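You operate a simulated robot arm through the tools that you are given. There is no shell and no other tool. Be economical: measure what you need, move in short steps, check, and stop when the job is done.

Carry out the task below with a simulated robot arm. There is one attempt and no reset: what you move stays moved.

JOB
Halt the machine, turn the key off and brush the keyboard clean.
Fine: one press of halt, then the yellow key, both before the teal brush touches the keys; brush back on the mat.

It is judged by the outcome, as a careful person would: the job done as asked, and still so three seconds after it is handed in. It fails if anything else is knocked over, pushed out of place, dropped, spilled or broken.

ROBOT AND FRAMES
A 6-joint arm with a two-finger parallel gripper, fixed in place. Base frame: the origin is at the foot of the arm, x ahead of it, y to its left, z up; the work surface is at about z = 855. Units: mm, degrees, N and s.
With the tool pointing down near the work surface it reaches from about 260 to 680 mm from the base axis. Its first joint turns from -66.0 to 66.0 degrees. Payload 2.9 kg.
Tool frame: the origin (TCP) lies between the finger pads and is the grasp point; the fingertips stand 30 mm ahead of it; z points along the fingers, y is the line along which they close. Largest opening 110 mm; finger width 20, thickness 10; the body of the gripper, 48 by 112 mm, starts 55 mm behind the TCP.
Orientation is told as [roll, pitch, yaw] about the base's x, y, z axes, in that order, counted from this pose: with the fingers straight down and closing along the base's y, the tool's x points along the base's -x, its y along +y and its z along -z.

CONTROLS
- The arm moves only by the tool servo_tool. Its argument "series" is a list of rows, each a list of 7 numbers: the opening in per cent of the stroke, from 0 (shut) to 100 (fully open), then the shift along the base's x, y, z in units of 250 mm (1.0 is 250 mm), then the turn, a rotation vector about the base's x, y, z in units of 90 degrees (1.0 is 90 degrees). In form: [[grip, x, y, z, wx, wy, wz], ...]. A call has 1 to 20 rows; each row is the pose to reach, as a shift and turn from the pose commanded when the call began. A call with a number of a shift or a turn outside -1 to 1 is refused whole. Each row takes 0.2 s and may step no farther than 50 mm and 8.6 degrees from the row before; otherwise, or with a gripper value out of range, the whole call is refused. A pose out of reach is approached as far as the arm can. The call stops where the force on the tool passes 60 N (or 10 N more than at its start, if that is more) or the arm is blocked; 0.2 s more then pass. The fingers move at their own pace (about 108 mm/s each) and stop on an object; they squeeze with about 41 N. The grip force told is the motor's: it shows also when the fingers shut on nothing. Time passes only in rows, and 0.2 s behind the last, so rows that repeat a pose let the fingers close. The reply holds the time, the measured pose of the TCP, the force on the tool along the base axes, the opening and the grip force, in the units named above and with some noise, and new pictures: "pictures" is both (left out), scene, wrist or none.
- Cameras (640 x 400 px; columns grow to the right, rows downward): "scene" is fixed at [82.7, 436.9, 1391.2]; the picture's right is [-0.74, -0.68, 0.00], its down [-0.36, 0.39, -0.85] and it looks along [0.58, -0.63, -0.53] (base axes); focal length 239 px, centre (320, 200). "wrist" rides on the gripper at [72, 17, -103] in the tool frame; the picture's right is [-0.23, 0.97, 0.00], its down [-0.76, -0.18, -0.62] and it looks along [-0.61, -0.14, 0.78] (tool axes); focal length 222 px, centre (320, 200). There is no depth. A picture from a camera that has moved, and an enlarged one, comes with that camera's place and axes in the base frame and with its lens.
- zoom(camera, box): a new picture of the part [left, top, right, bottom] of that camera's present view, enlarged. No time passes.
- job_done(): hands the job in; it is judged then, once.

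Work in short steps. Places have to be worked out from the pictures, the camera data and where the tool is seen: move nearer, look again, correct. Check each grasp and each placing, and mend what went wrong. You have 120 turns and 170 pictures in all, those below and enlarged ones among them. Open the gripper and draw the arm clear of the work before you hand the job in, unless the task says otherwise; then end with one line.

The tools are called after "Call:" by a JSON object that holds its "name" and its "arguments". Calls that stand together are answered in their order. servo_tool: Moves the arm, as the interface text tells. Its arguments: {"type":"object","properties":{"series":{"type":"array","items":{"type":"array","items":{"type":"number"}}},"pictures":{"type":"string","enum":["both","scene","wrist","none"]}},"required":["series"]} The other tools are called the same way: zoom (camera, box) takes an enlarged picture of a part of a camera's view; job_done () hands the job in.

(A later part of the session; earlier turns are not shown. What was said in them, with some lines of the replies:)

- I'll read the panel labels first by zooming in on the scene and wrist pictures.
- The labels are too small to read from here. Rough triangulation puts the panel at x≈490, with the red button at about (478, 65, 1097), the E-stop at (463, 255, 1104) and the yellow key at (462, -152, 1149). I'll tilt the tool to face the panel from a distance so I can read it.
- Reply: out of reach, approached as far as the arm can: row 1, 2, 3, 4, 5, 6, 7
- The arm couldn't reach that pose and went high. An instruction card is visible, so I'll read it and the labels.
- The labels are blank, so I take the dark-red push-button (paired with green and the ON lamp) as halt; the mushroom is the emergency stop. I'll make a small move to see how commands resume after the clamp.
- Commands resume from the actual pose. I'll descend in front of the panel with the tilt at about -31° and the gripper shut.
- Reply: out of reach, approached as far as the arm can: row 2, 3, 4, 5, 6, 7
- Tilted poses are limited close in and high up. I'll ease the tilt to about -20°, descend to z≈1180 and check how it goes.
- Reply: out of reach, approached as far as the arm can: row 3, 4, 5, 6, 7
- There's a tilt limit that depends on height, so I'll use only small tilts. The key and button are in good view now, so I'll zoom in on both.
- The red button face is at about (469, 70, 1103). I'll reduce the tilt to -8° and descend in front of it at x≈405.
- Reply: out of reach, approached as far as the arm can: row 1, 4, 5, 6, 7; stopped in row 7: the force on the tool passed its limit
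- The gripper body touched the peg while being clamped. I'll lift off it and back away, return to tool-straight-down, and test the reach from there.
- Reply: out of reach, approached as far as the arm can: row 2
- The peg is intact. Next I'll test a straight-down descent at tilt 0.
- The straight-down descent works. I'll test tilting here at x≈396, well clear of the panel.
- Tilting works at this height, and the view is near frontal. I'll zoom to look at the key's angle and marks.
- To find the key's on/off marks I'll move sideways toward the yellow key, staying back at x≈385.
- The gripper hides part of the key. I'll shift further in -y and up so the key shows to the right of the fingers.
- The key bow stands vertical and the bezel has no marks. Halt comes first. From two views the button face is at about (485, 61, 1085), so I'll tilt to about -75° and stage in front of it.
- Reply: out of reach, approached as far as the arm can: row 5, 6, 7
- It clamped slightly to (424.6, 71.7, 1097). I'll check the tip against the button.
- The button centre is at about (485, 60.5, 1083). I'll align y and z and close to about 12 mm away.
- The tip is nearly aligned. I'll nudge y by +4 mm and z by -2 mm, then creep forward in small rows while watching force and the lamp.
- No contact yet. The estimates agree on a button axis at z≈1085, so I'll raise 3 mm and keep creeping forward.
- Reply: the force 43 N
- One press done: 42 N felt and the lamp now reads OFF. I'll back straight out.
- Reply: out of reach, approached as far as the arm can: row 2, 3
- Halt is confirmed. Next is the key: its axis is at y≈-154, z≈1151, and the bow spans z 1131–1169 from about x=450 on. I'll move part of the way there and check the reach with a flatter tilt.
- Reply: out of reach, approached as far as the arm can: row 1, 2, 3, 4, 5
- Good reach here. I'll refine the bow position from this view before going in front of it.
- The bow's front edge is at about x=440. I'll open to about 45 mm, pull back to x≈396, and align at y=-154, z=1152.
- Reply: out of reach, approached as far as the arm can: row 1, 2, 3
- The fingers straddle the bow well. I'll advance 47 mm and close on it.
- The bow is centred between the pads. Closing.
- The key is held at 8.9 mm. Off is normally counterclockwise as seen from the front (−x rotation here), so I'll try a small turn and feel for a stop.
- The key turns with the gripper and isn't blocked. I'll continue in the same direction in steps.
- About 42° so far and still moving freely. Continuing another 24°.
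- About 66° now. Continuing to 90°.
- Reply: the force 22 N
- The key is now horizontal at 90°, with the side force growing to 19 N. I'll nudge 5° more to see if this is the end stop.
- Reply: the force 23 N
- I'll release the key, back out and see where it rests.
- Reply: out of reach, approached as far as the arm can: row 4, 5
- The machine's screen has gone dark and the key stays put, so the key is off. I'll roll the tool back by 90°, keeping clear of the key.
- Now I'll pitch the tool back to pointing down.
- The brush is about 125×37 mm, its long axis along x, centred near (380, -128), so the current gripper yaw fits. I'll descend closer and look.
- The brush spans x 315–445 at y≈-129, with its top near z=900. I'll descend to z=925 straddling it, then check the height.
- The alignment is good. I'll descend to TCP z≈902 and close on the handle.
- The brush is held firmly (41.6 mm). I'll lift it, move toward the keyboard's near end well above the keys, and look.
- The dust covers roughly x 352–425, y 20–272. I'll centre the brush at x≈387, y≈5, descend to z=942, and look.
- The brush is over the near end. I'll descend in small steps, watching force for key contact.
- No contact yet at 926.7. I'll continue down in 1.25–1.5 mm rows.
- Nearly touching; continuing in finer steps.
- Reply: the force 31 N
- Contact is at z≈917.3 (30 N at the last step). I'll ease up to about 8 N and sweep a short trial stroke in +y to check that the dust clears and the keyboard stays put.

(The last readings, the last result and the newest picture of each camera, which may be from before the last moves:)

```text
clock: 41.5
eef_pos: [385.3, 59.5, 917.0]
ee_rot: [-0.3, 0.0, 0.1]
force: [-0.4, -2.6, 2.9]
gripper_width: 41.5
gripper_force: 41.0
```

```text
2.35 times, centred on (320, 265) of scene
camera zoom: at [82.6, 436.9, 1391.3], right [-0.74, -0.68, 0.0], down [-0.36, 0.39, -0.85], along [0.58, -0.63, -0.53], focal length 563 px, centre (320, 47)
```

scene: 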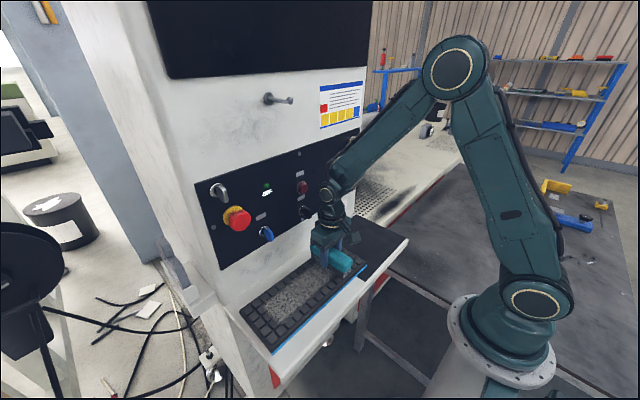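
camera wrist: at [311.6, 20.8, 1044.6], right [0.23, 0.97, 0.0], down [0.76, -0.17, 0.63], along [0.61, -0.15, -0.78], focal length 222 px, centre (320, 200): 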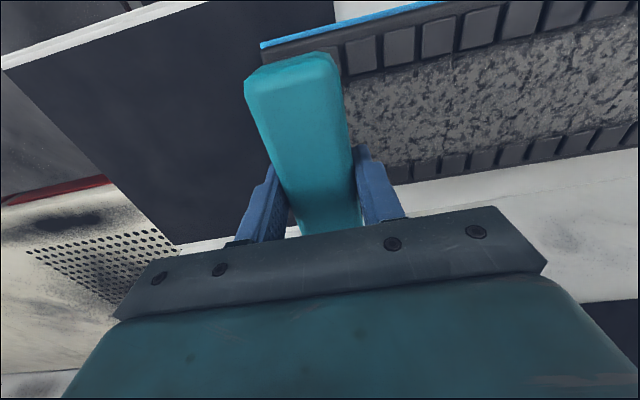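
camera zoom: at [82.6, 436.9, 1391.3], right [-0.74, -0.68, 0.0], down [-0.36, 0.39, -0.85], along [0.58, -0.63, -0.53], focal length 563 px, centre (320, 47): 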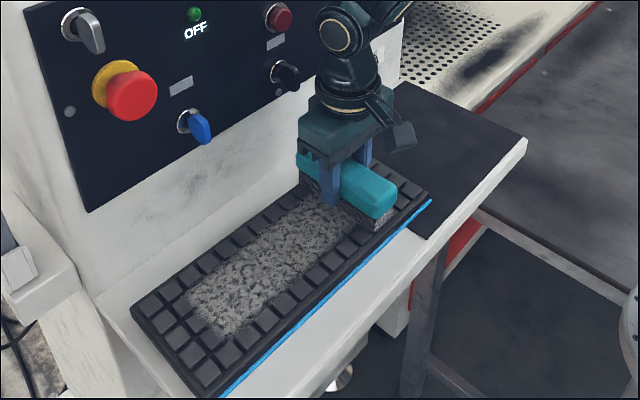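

The keyboard stays in place with a light drag of 2.6 N. I'll continue the stroke with slightly more pressure.

Call:
{"name": "servo_tool", "arguments": {"series": [[0, 0, 0.04, -0.002, 0, 0, 0], [0, 0, 0.08, -0.002, 0, 0, 0], [0, 0, 0.12, -0.002, 0, 0, 0], [0, 0, 0.16, -0.002, 0, 0, 0], [0, 0, 0.2, -0.002, 0, 0, 0], [0, 0, 0.24, -0.002, 0, 0, 0], [0, 0, 0.28, -0.002, 0, 0, 0], [0, 0, 0.32, -0.002, 0, 0, 0], [0, 0, 0.36, -0.002, 0, 0, 0], [0, 0, 0.4, -0.002, 0, 0, 0]], "pictures": "scene"}}

Call:
{"name": "zoom", "arguments": {"camera": "scene", "box": [230, 180, 410, 350]}}

```text
clock: 43.8
eef_pos: [386.1, 158.5, 917.0]
ee_rot: [-0.3, -0.1, 0.0]
force: [-0.7, -4.4, 10.4]
gripper_width: 41.4
gripper_force: 40.5
```

scene: 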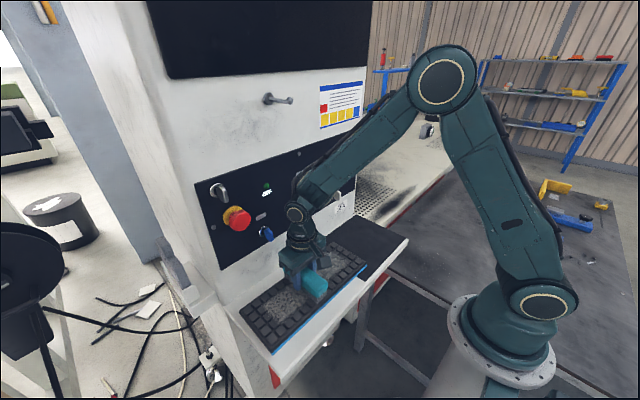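

```text
2.35 times, centred on (320, 265) of scene
camera zoom: at [82.5, 436.8, 1391.3], right [-0.74, -0.68, 0.0], down [-0.36, 0.39, -0.85], along [0.58, -0.63, -0.53], focal length 563 px, centre (320, 47)
```

zoom: 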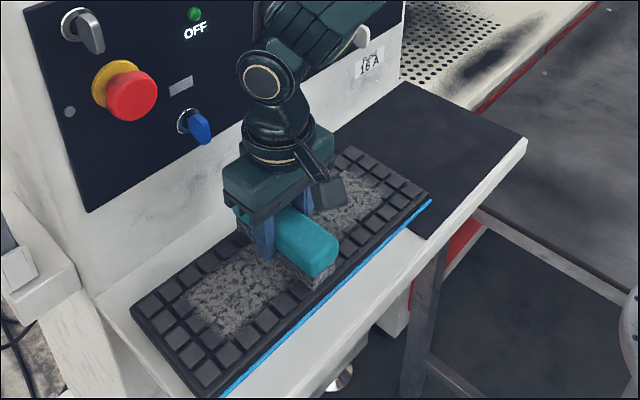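

Some dust remains behind the brush. I'll zoom there to see how much one pass removes.

Call:
{"name": "zoom", "arguments": {"camera": "scene", "box": [310, 230, 370, 275]}}

Call:
{"name": "zoom", "arguments": {"camera": "wrist", "box": [0, 0, 640, 240]}}

```text
8.89 times, centred on (340, 252) of scene
camera zoom: at [82.5, 436.8, 1391.3], right [-0.74, -0.68, 0.0], down [-0.36, 0.39, -0.85], along [0.58, -0.63, -0.53], focal length 2126 px, centre (142, -267)
```

zoom: 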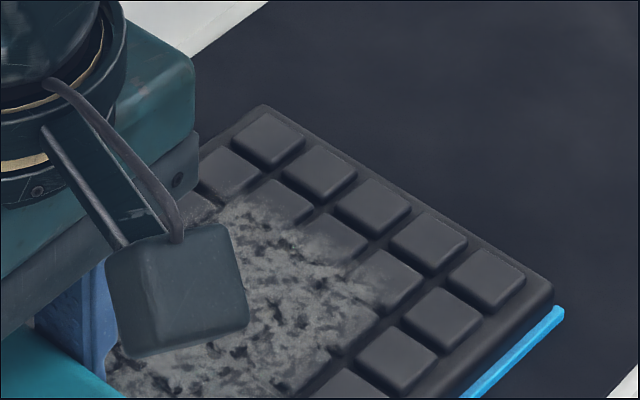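

```text
1.00 times, centred on (320, 120) of wrist
camera zoom: at [314.0, 176.6, 1020.3], right [0.23, 0.97, 0.0], down [0.76, -0.17, 0.63], along [0.61, -0.15, -0.78], focal length 222 px, centre (320, 280)
```

zoom: 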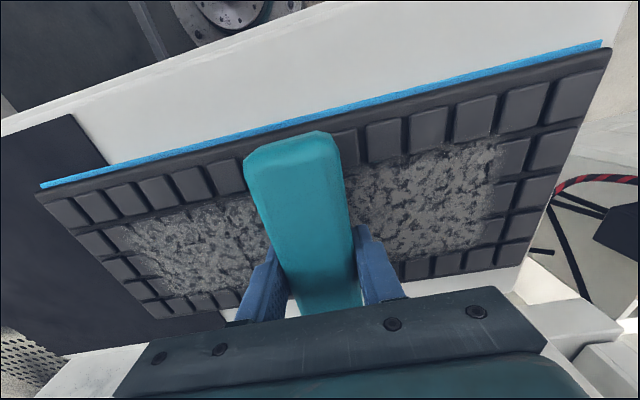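

One light pass (3–10 N) removed only a little, mainly at the start where the pressure was higher. I'll continue to the far end with about 20 N and compare.

Call:
{"name": "servo_tool", "arguments": {"series": [[0, 0, 0.04, -0.002, 0, 0, 0], [0, 0, 0.08, -0.003, 0, 0, 0], [0, 0, 0.12, -0.003, 0, 0, 0], [0, 0, 0.16, -0.003, 0, 0, 0], [0, 0, 0.2, -0.003, 0, 0, 0], [0, 0, 0.24, -0.003, 0, 0, 0], [0, 0, 0.28, -0.003, 0, 0, 0], [0, 0, 0.32, -0.003, 0, 0, 0], [0, 0, 0.36, -0.003, 0, 0, 0], [0, 0, 0.4, -0.003, 0, 0, 0], [0, 0, 0.44, -0.003, 0, 0, 0], [0, 0, 0.48, -0.003, 0, 0, 0]]}}

Call:
{"name": "zoom", "arguments": {"camera": "scene", "box": [230, 230, 380, 360]}}

```text
clock: 46.4
eef_pos: [386.8, 277.4, 916.0]
ee_rot: [-0.2, -0.2, 0.0]
force: [0.7, -12.0, 30.0]
gripper_width: 41.8
gripper_force: 41.6
camera wrist: at [314.7, 295.7, 1019.5], right [0.23, 0.97, 0.0], down [0.76, -0.18, 0.63], along [0.61, -0.14, -0.78], focal length 222 px, centre (320, 200)
```

scene: 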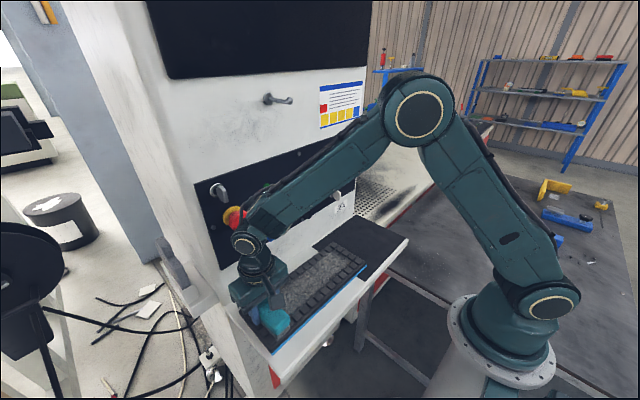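
wrist: 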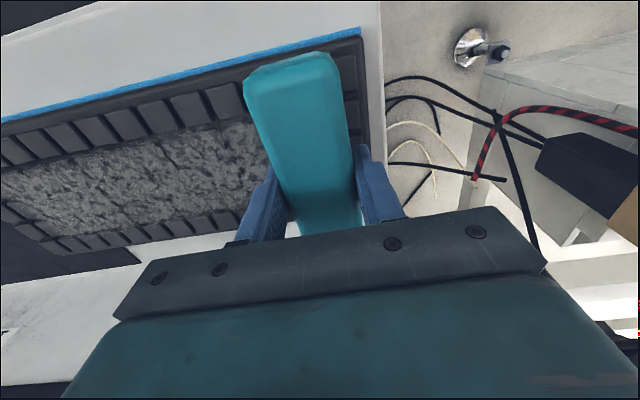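

```text
3.08 times, centred on (305, 295) of scene
camera zoom: at [82.3, 436.4, 1391.5], right [-0.74, -0.68, 0.0], down [-0.36, 0.39, -0.85], along [0.58, -0.62, -0.53], focal length 736 px, centre (366, -92)
```

zoom: 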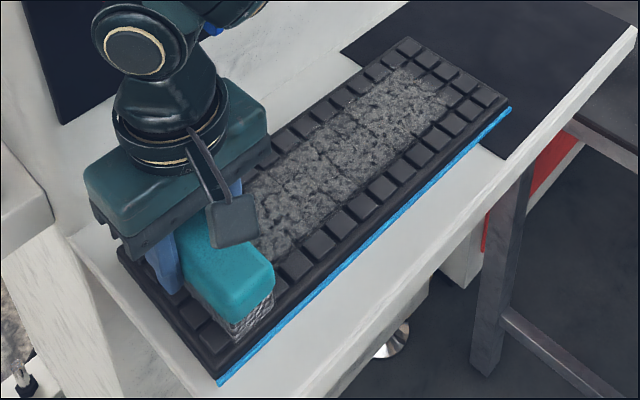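

More pressure fades the dust further, so it thins with each stroke. I'll stroke back over the full length at a similar pressure.

Call:
{"name": "servo_tool", "arguments": {"series": [[0, 0, -0.05, 0.001, 0, 0, 0], [0, 0, -0.1, 0.001, 0, 0, 0], [0, 0, -0.15, 0.001, 0, 0, 0], [0, 0, -0.2, 0.001, 0, 0, 0], [0, 0, -0.25, 0.001, 0, 0, 0], [0, 0, -0.3, 0.001, 0, 0, 0], [0, 0, -0.35, 0.001, 0, 0, 0], [0, 0, -0.4, 0.001, 0, 0, 0], [0, 0, -0.45, 0.001, 0, 0, 0], [0, 0, -0.5, 0.001, 0, 0, 0], [0, 0, -0.55, 0.001, 0, 0, 0], [0, 0, -0.6, 0.001, 0, 0, 0], [0, 0, -0.65, 0.001, 0, 0, 0], [0, 0, -0.7, 0.001, 0, 0, 0], [0, 0, -0.75, 0.001, 0, 0, 0], [0, 0, -0.8, 0.001, 0, 0, 0], [0, 0, -0.85, 0.001, 0, 0, 0], [0, 0, -0.9, 0.001, 0, 0, 0], [0, 0, -0.95, 0.001, 0, 0, 0], [0, 0, -1.0, 0.001, 0, 0, 0]]}}

Call:
{"name": "zoom", "arguments": {"camera": "scene", "box": [230, 230, 380, 360]}}

```text
clock: 50.5
eef_pos: [387.6, 27.0, 915.8]
ee_rot: [-0.3, -0.2, 0.0]
force: [-0.5, -0.5, -0.4]
gripper_width: 41.3
gripper_force: 41.5
camera wrist: at [314.7, 44.8, 1020.5], right [0.23, 0.97, 0.0], down [0.76, -0.17, 0.63], along [0.61, -0.15, -0.78], focal length 222 px, centre (320, 200)
```

scene: 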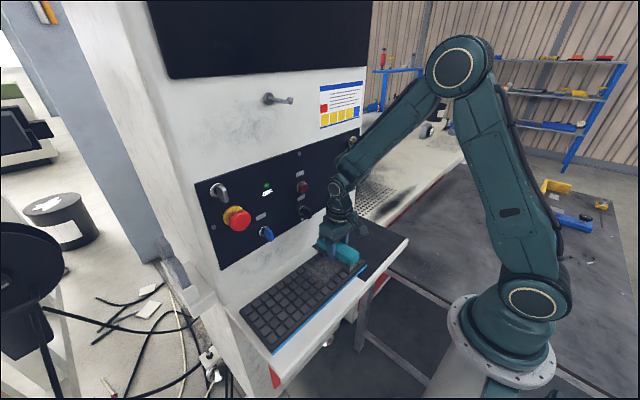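
wrist: 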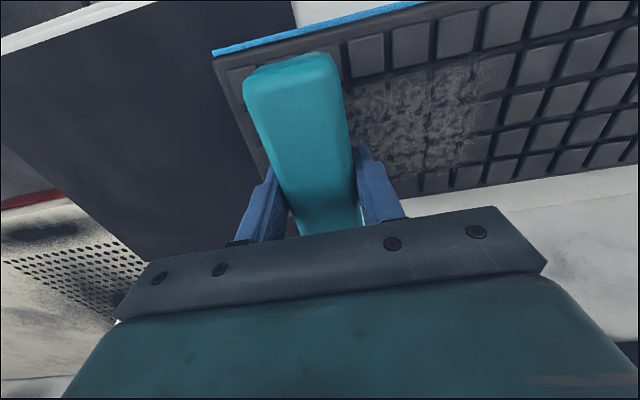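

```text
3.08 times, centred on (305, 295) of scene
camera zoom: at [82.7, 437.0, 1391.2], right [-0.74, -0.68, 0.0], down [-0.36, 0.39, -0.85], along [0.58, -0.63, -0.53], focal length 736 px, centre (366, -92)
```

zoom: 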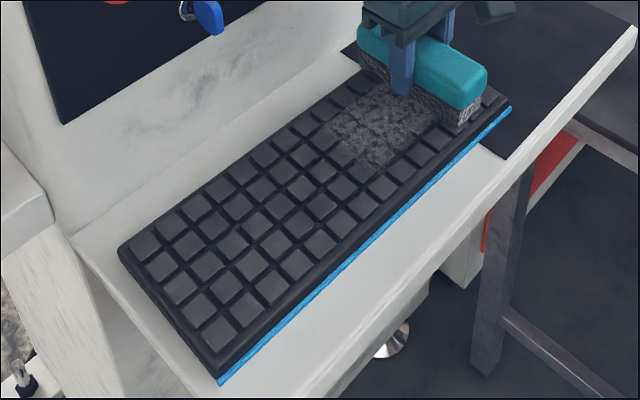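

Most of the keyboard is clean; only y≈30–90 remains because contact was lost there. I'll press down slightly and stroke that stretch forward and back.

Call:
{"name": "servo_tool", "arguments": {"series": [[0, 0, 0, -0.004, 0, 0, 0], [0, 0, 0.04, -0.007, 0, 0, 0], [0, 0, 0.08, -0.007, 0, 0, 0], [0, 0, 0.12, -0.007, 0, 0, 0], [0, 0, 0.16, -0.007, 0, 0, 0], [0, 0, 0.2, -0.007, 0, 0, 0], [0, 0, 0.24, -0.007, 0, 0, 0], [0, 0, 0.28, -0.007, 0, 0, 0]], "pictures": "none"}}

Call:
{"name": "zoom", "arguments": {"camera": "scene", "box": [230, 230, 380, 360]}}

```text
clock: 52.4
eef_pos: [387.2, 98.2, 914.8]
ee_rot: [-0.3, -0.1, 0.1]
force: [1.3, -6.3, 15.9]
gripper_width: 41.5
gripper_force: 41.3
```

```text
3.08 times, centred on (305, 295) of scene
camera zoom: at [82.4, 436.7, 1391.3], right [-0.74, -0.68, 0.0], down [-0.36, 0.39, -0.85], along [0.58, -0.63, -0.53], focal length 736 px, centre (366, -92)
```

zoom: 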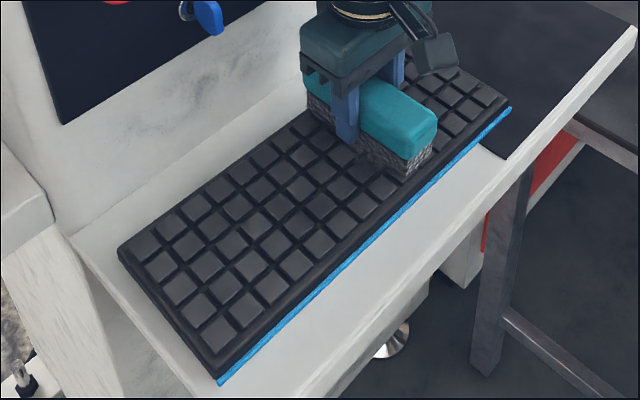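

It looks clean now. I'll do one more pass over this stretch for safety, then lift.

Call:
{"name": "servo_tool", "arguments": {"series": [[0, 0, 0.05, 0, 0, 0, 0], [0, 0, 0.1, 0, 0, 0, 0], [0, 0, 0.15, 0, 0, 0, 0], [0, 0, 0.1, 0, 0, 0, 0], [0, 0, 0.05, 0, 0, 0, 0], [0, 0, 0.0, 0, 0, 0, 0], [0, 0, -0.05, -0.001, 0, 0, 0], [0, 0, -0.1, -0.001, 0, 0, 0], [0, 0, -0.15, -0.001, 0, 0, 0], [0, 0, -0.2, -0.001, 0, 0, 0], [0, 0, -0.25, -0.001, 0, 0, 0], [0, 0, -0.3, -0.001, 0, 0, 0], [0, 0, -0.3, 0.1, 0, 0, 0], [0, 0, -0.3, 0.28, 0, 0, 0], [0, 0, -0.3, 0.45, 0, 0, 0]]}}

Call:
{"name": "zoom", "arguments": {"camera": "scene", "box": [230, 210, 410, 360]}}

Call:
{"name": "zoom", "arguments": {"camera": "wrist", "box": [200, 0, 640, 240]}}

```text
clock: 55.5
eef_pos: [386.5, 23.1, 1029.8]
ee_rot: [-0.3, 0.0, 0.1]
force: [0.2, 0.2, -0.7]
gripper_width: 41.5
gripper_force: 40.9
camera wrist: at [314.5, 41.7, 1132.5], right [0.23, 0.97, -0.01], down [0.76, -0.17, 0.62], along [0.61, -0.15, -0.78], focal length 222 px, centre (320, 200)
```

scene: 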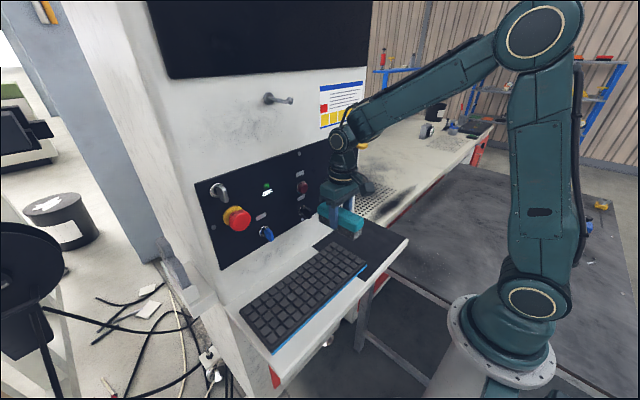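
wrist: 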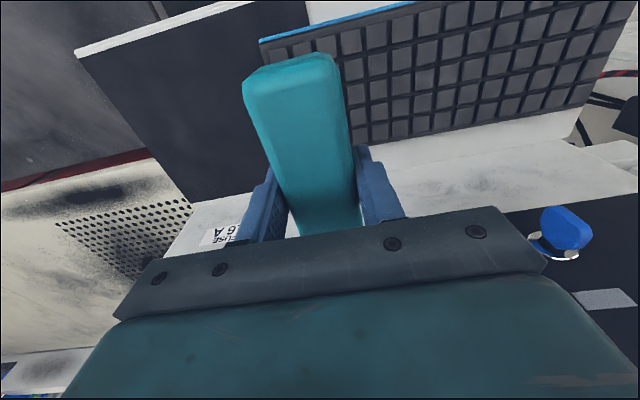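

```text
2.67 times, centred on (320, 285) of scene
camera zoom: at [82.7, 436.9, 1391.2], right [-0.74, -0.68, 0.0], down [-0.36, 0.39, -0.85], along [0.58, -0.63, -0.53], focal length 638 px, centre (320, -27)
```

zoom: 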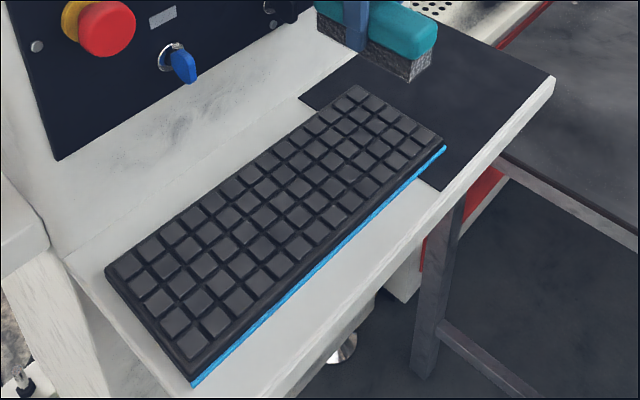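

```text
1.45 times, centred on (420, 120) of wrist
camera zoom: at [314.5, 41.7, 1132.5], right [0.23, 0.97, -0.01], down [0.76, -0.17, 0.62], along [0.61, -0.15, -0.78], focal length 323 px, centre (174, 316)
```

zoom: 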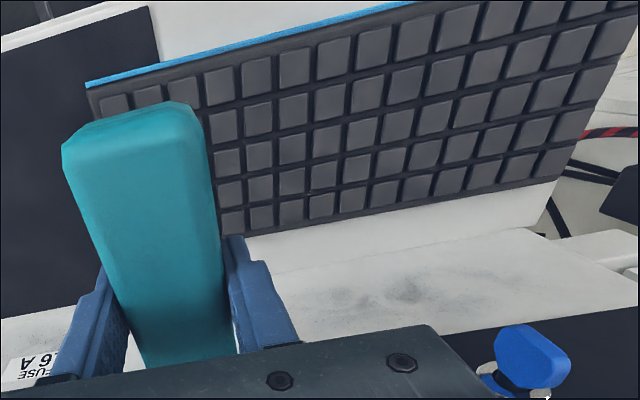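

The keyboard is spotless and in place. I'll carry the brush back over its mat spot (378.6, -129.3).

Call:
{"name": "servo_tool", "arguments": {"series": [[0, -0.01, -0.15, 0, 0, 0, 0], [0, -0.02, -0.3, 0, 0, 0, 0], [0, -0.032, -0.45, -0.05, 0, 0, 0], [0, -0.032, -0.61, -0.15, 0, 0, 0], [0, -0.032, -0.61, -0.3, 0, 0, 0], [0, -0.032, -0.61, -0.44, 0, 0, 0], [0, -0.032, -0.61, -0.47, 0, 0, 0]]}}

Call:
{"name": "zoom", "arguments": {"camera": "scene", "box": [310, 190, 420, 270]}}

```text
clock: 57.1
eef_pos: [376.8, -126.8, 910.3]
ee_rot: [-0.2, -0.1, 0.0]
force: [0.2, 0.5, -2.6]
gripper_width: 41.3
gripper_force: 41.2
camera wrist: at [305.2, -109.6, 1013.1], right [0.23, 0.97, 0.0], down [0.76, -0.17, 0.63], along [0.61, -0.14, -0.78], focal length 222 px, centre (320, 200)
```

scene: 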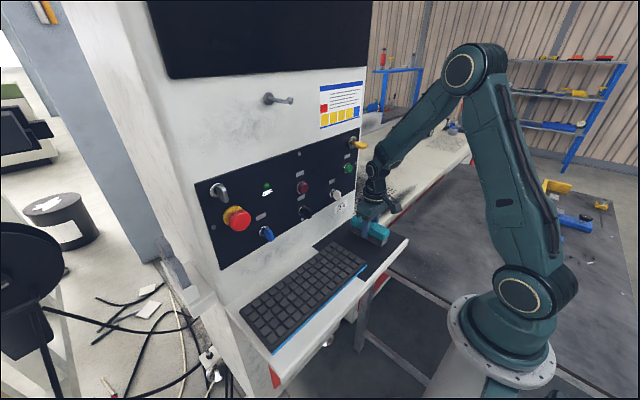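
wrist: 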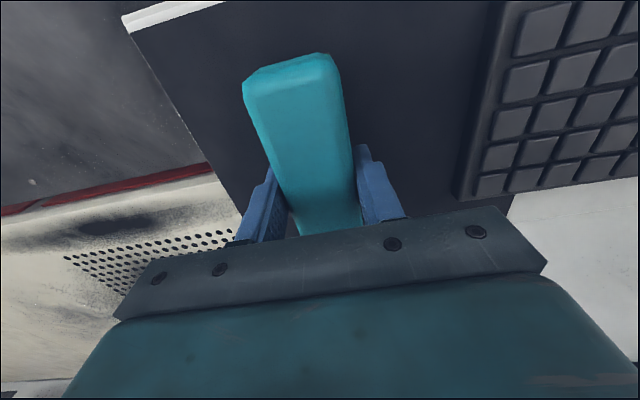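

```text
5.00 times, centred on (365, 230) of scene
camera zoom: at [82.7, 436.9, 1391.2], right [-0.74, -0.68, 0.0], down [-0.36, 0.39, -0.85], along [0.58, -0.63, -0.53], focal length 1196 px, centre (95, 50)
```

zoom: 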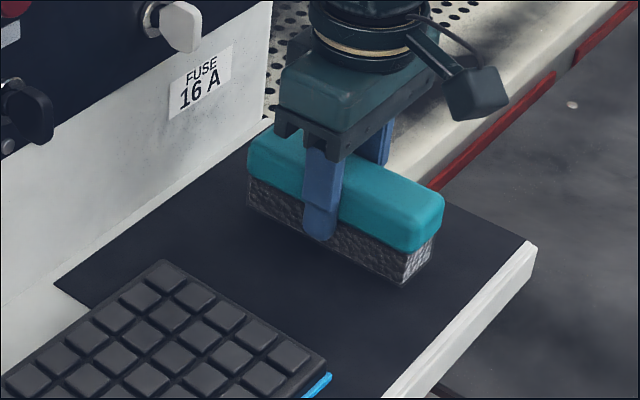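

The brush is over its spot, so I'll lower gently until it touches the mat.

Call:
{"name": "servo_tool", "arguments": {"series": [[0, 0.004, -0.006, -0.012, 0, 0, 0], [0, 0.004, -0.008, -0.022, 0, 0, 0], [0, 0.004, -0.008, -0.03, 0, 0, 0], [0, 0.004, -0.008, -0.034, 0, 0, 0]], "pictures": "none"}}

```text
clock: 58.1
eef_pos: [380.3, -131.3, 900.6]
ee_rot: [-0.3, -0.2, 0.1]
force: [-1.0, 0.1, -1.3]
gripper_width: 41.6
gripper_force: 41.0
```

Call:
{"name": "servo_tool", "arguments": {"series": [[0, 0, 0, -0.004, 0, 0, 0], [0, 0, 0, -0.007, 0, 0, 0], [0, 0, 0, -0.007, 0, 0, 0]], "pictures": "none"}}

Call:
{"name": "zoom", "arguments": {"camera": "scene", "box": [330, 200, 400, 260]}}

```text
clock: 59.0
eef_pos: [379.7, -131.7, 899.9]
ee_rot: [-0.3, -0.1, 0.0]
force: [-0.7, 0.5, -0.9]
gripper_width: 41.5
gripper_force: 40.7
```

```text
6.67 times, centred on (365, 230) of scene
camera zoom: at [82.7, 436.9, 1391.2], right [-0.74, -0.68, 0.0], down [-0.36, 0.39, -0.85], along [0.58, -0.63, -0.53], focal length 1594 px, centre (20, 0)
```

zoom: 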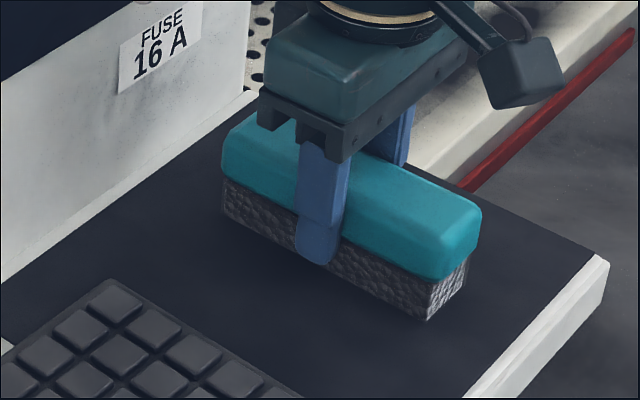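

Still no contact; lowering about 1 mm at a time.

Call:
{"name": "servo_tool", "arguments": {"series": [[0, 0, 0, -0.003, 0, 0, 0], [0, 0, 0, -0.006, 0, 0, 0], [0, 0, 0, -0.006, 0, 0, 0]], "pictures": "none"}}

```text
clock: 59.8
eef_pos: [379.2, -131.1, 898.9]
ee_rot: [-0.4, -0.3, -0.2]
force: [-6.2, -0.6, 30.3]
gripper_width: 41.6
gripper_force: 41.2
```

The brush is on the mat (30 N up). I'll ease off 1 mm, open the fingers, then rise.

Call:
{"name": "servo_tool", "arguments": {"series": [[0, 0, 0, 0.004, 0, 0, 0], [60, 0, 0, 0.004, 0, 0, 0], [60, 0, 0, 0.004, 0, 0, 0], [60, 0, 0, 0.1, 0, 0, 0], [60, 0, 0, 0.25, 0, 0, 0], [60, 0, 0, 0.42, 0, 0, 0], [60, 0, 0, 0.6, 0, 0, 0], [60, -0.05, 0, 0.75, 0, 0, 0]]}}

Call:
{"name": "zoom", "arguments": {"camera": "scene", "box": [190, 110, 430, 360]}}

```text
clock: 61.5
eef_pos: [366.9, -130.2, 1087.2]
ee_rot: [-0.3, 0.0, 0.0]
force: [0.1, 0.2, 0.2]
gripper_width: 65.9
gripper_force: 0.1
camera wrist: at [295.3, -111.5, 1190.0], right [0.23, 0.97, 0.0], down [0.76, -0.17, 0.63], along [0.61, -0.15, -0.78], focal length 222 px, centre (320, 200)
```

scene: 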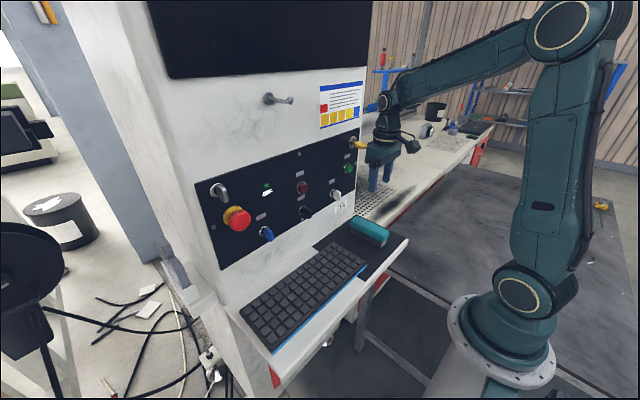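
wrist: 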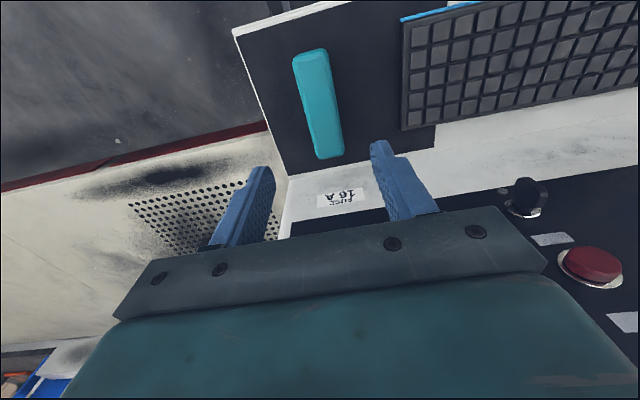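

```text
1.60 times, centred on (310, 235) of scene
camera zoom: at [82.6, 437.0, 1391.2], right [-0.74, -0.68, 0.0], down [-0.36, 0.39, -0.85], along [0.58, -0.63, -0.53], focal length 383 px, centre (336, 144)
```

zoom: 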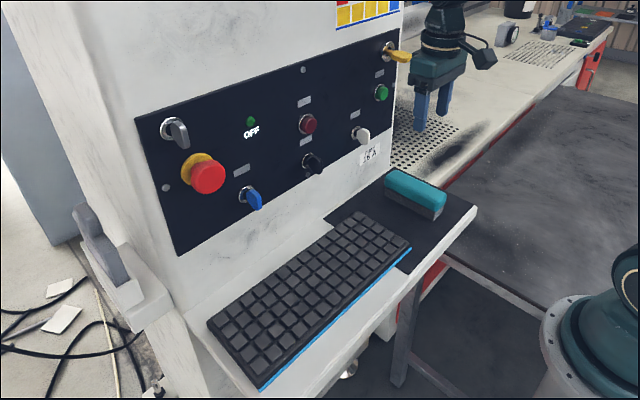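

The brush is on the mat, the lamp reads OFF, the screen is dark, the key is turned and the keyboard is clean. I'll open fully and draw back a little more.

Call:
{"name": "servo_tool", "arguments": {"series": [[100, -0.06, 0.02, 0.05, 0, 0, 0], [100, -0.12, 0.06, 0.12, 0, 0, 0], [100, -0.15, 0.1, 0.18, 0, 0, 0]], "pictures": "scene"}}

```text
clock: 62.4
eef_pos: [330.3, -105.2, 1132.1]
ee_rot: [-0.3, -0.2, 0.0]
force: [0.1, -0.1, 0.7]
gripper_width: 110.0
gripper_force: 0.1
```

scene: 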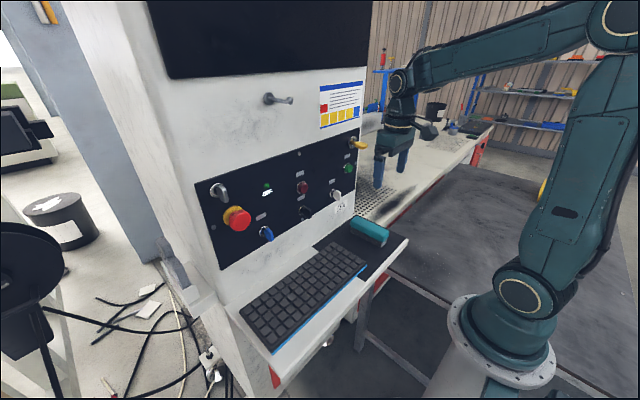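

Everything is in its final state, so I'm handing the job in.

Call:
{"name": "job_done", "arguments": {}}

```text
The job is handed in.
```

The job is handed in: I pressed halt once (lamp reads OFF), then turned the yellow key off (screen dark), then brushed the keyboard clean and put the brush back on its mat; early on, the gripper lightly bumped the peg above the panel, which looks undamaged.
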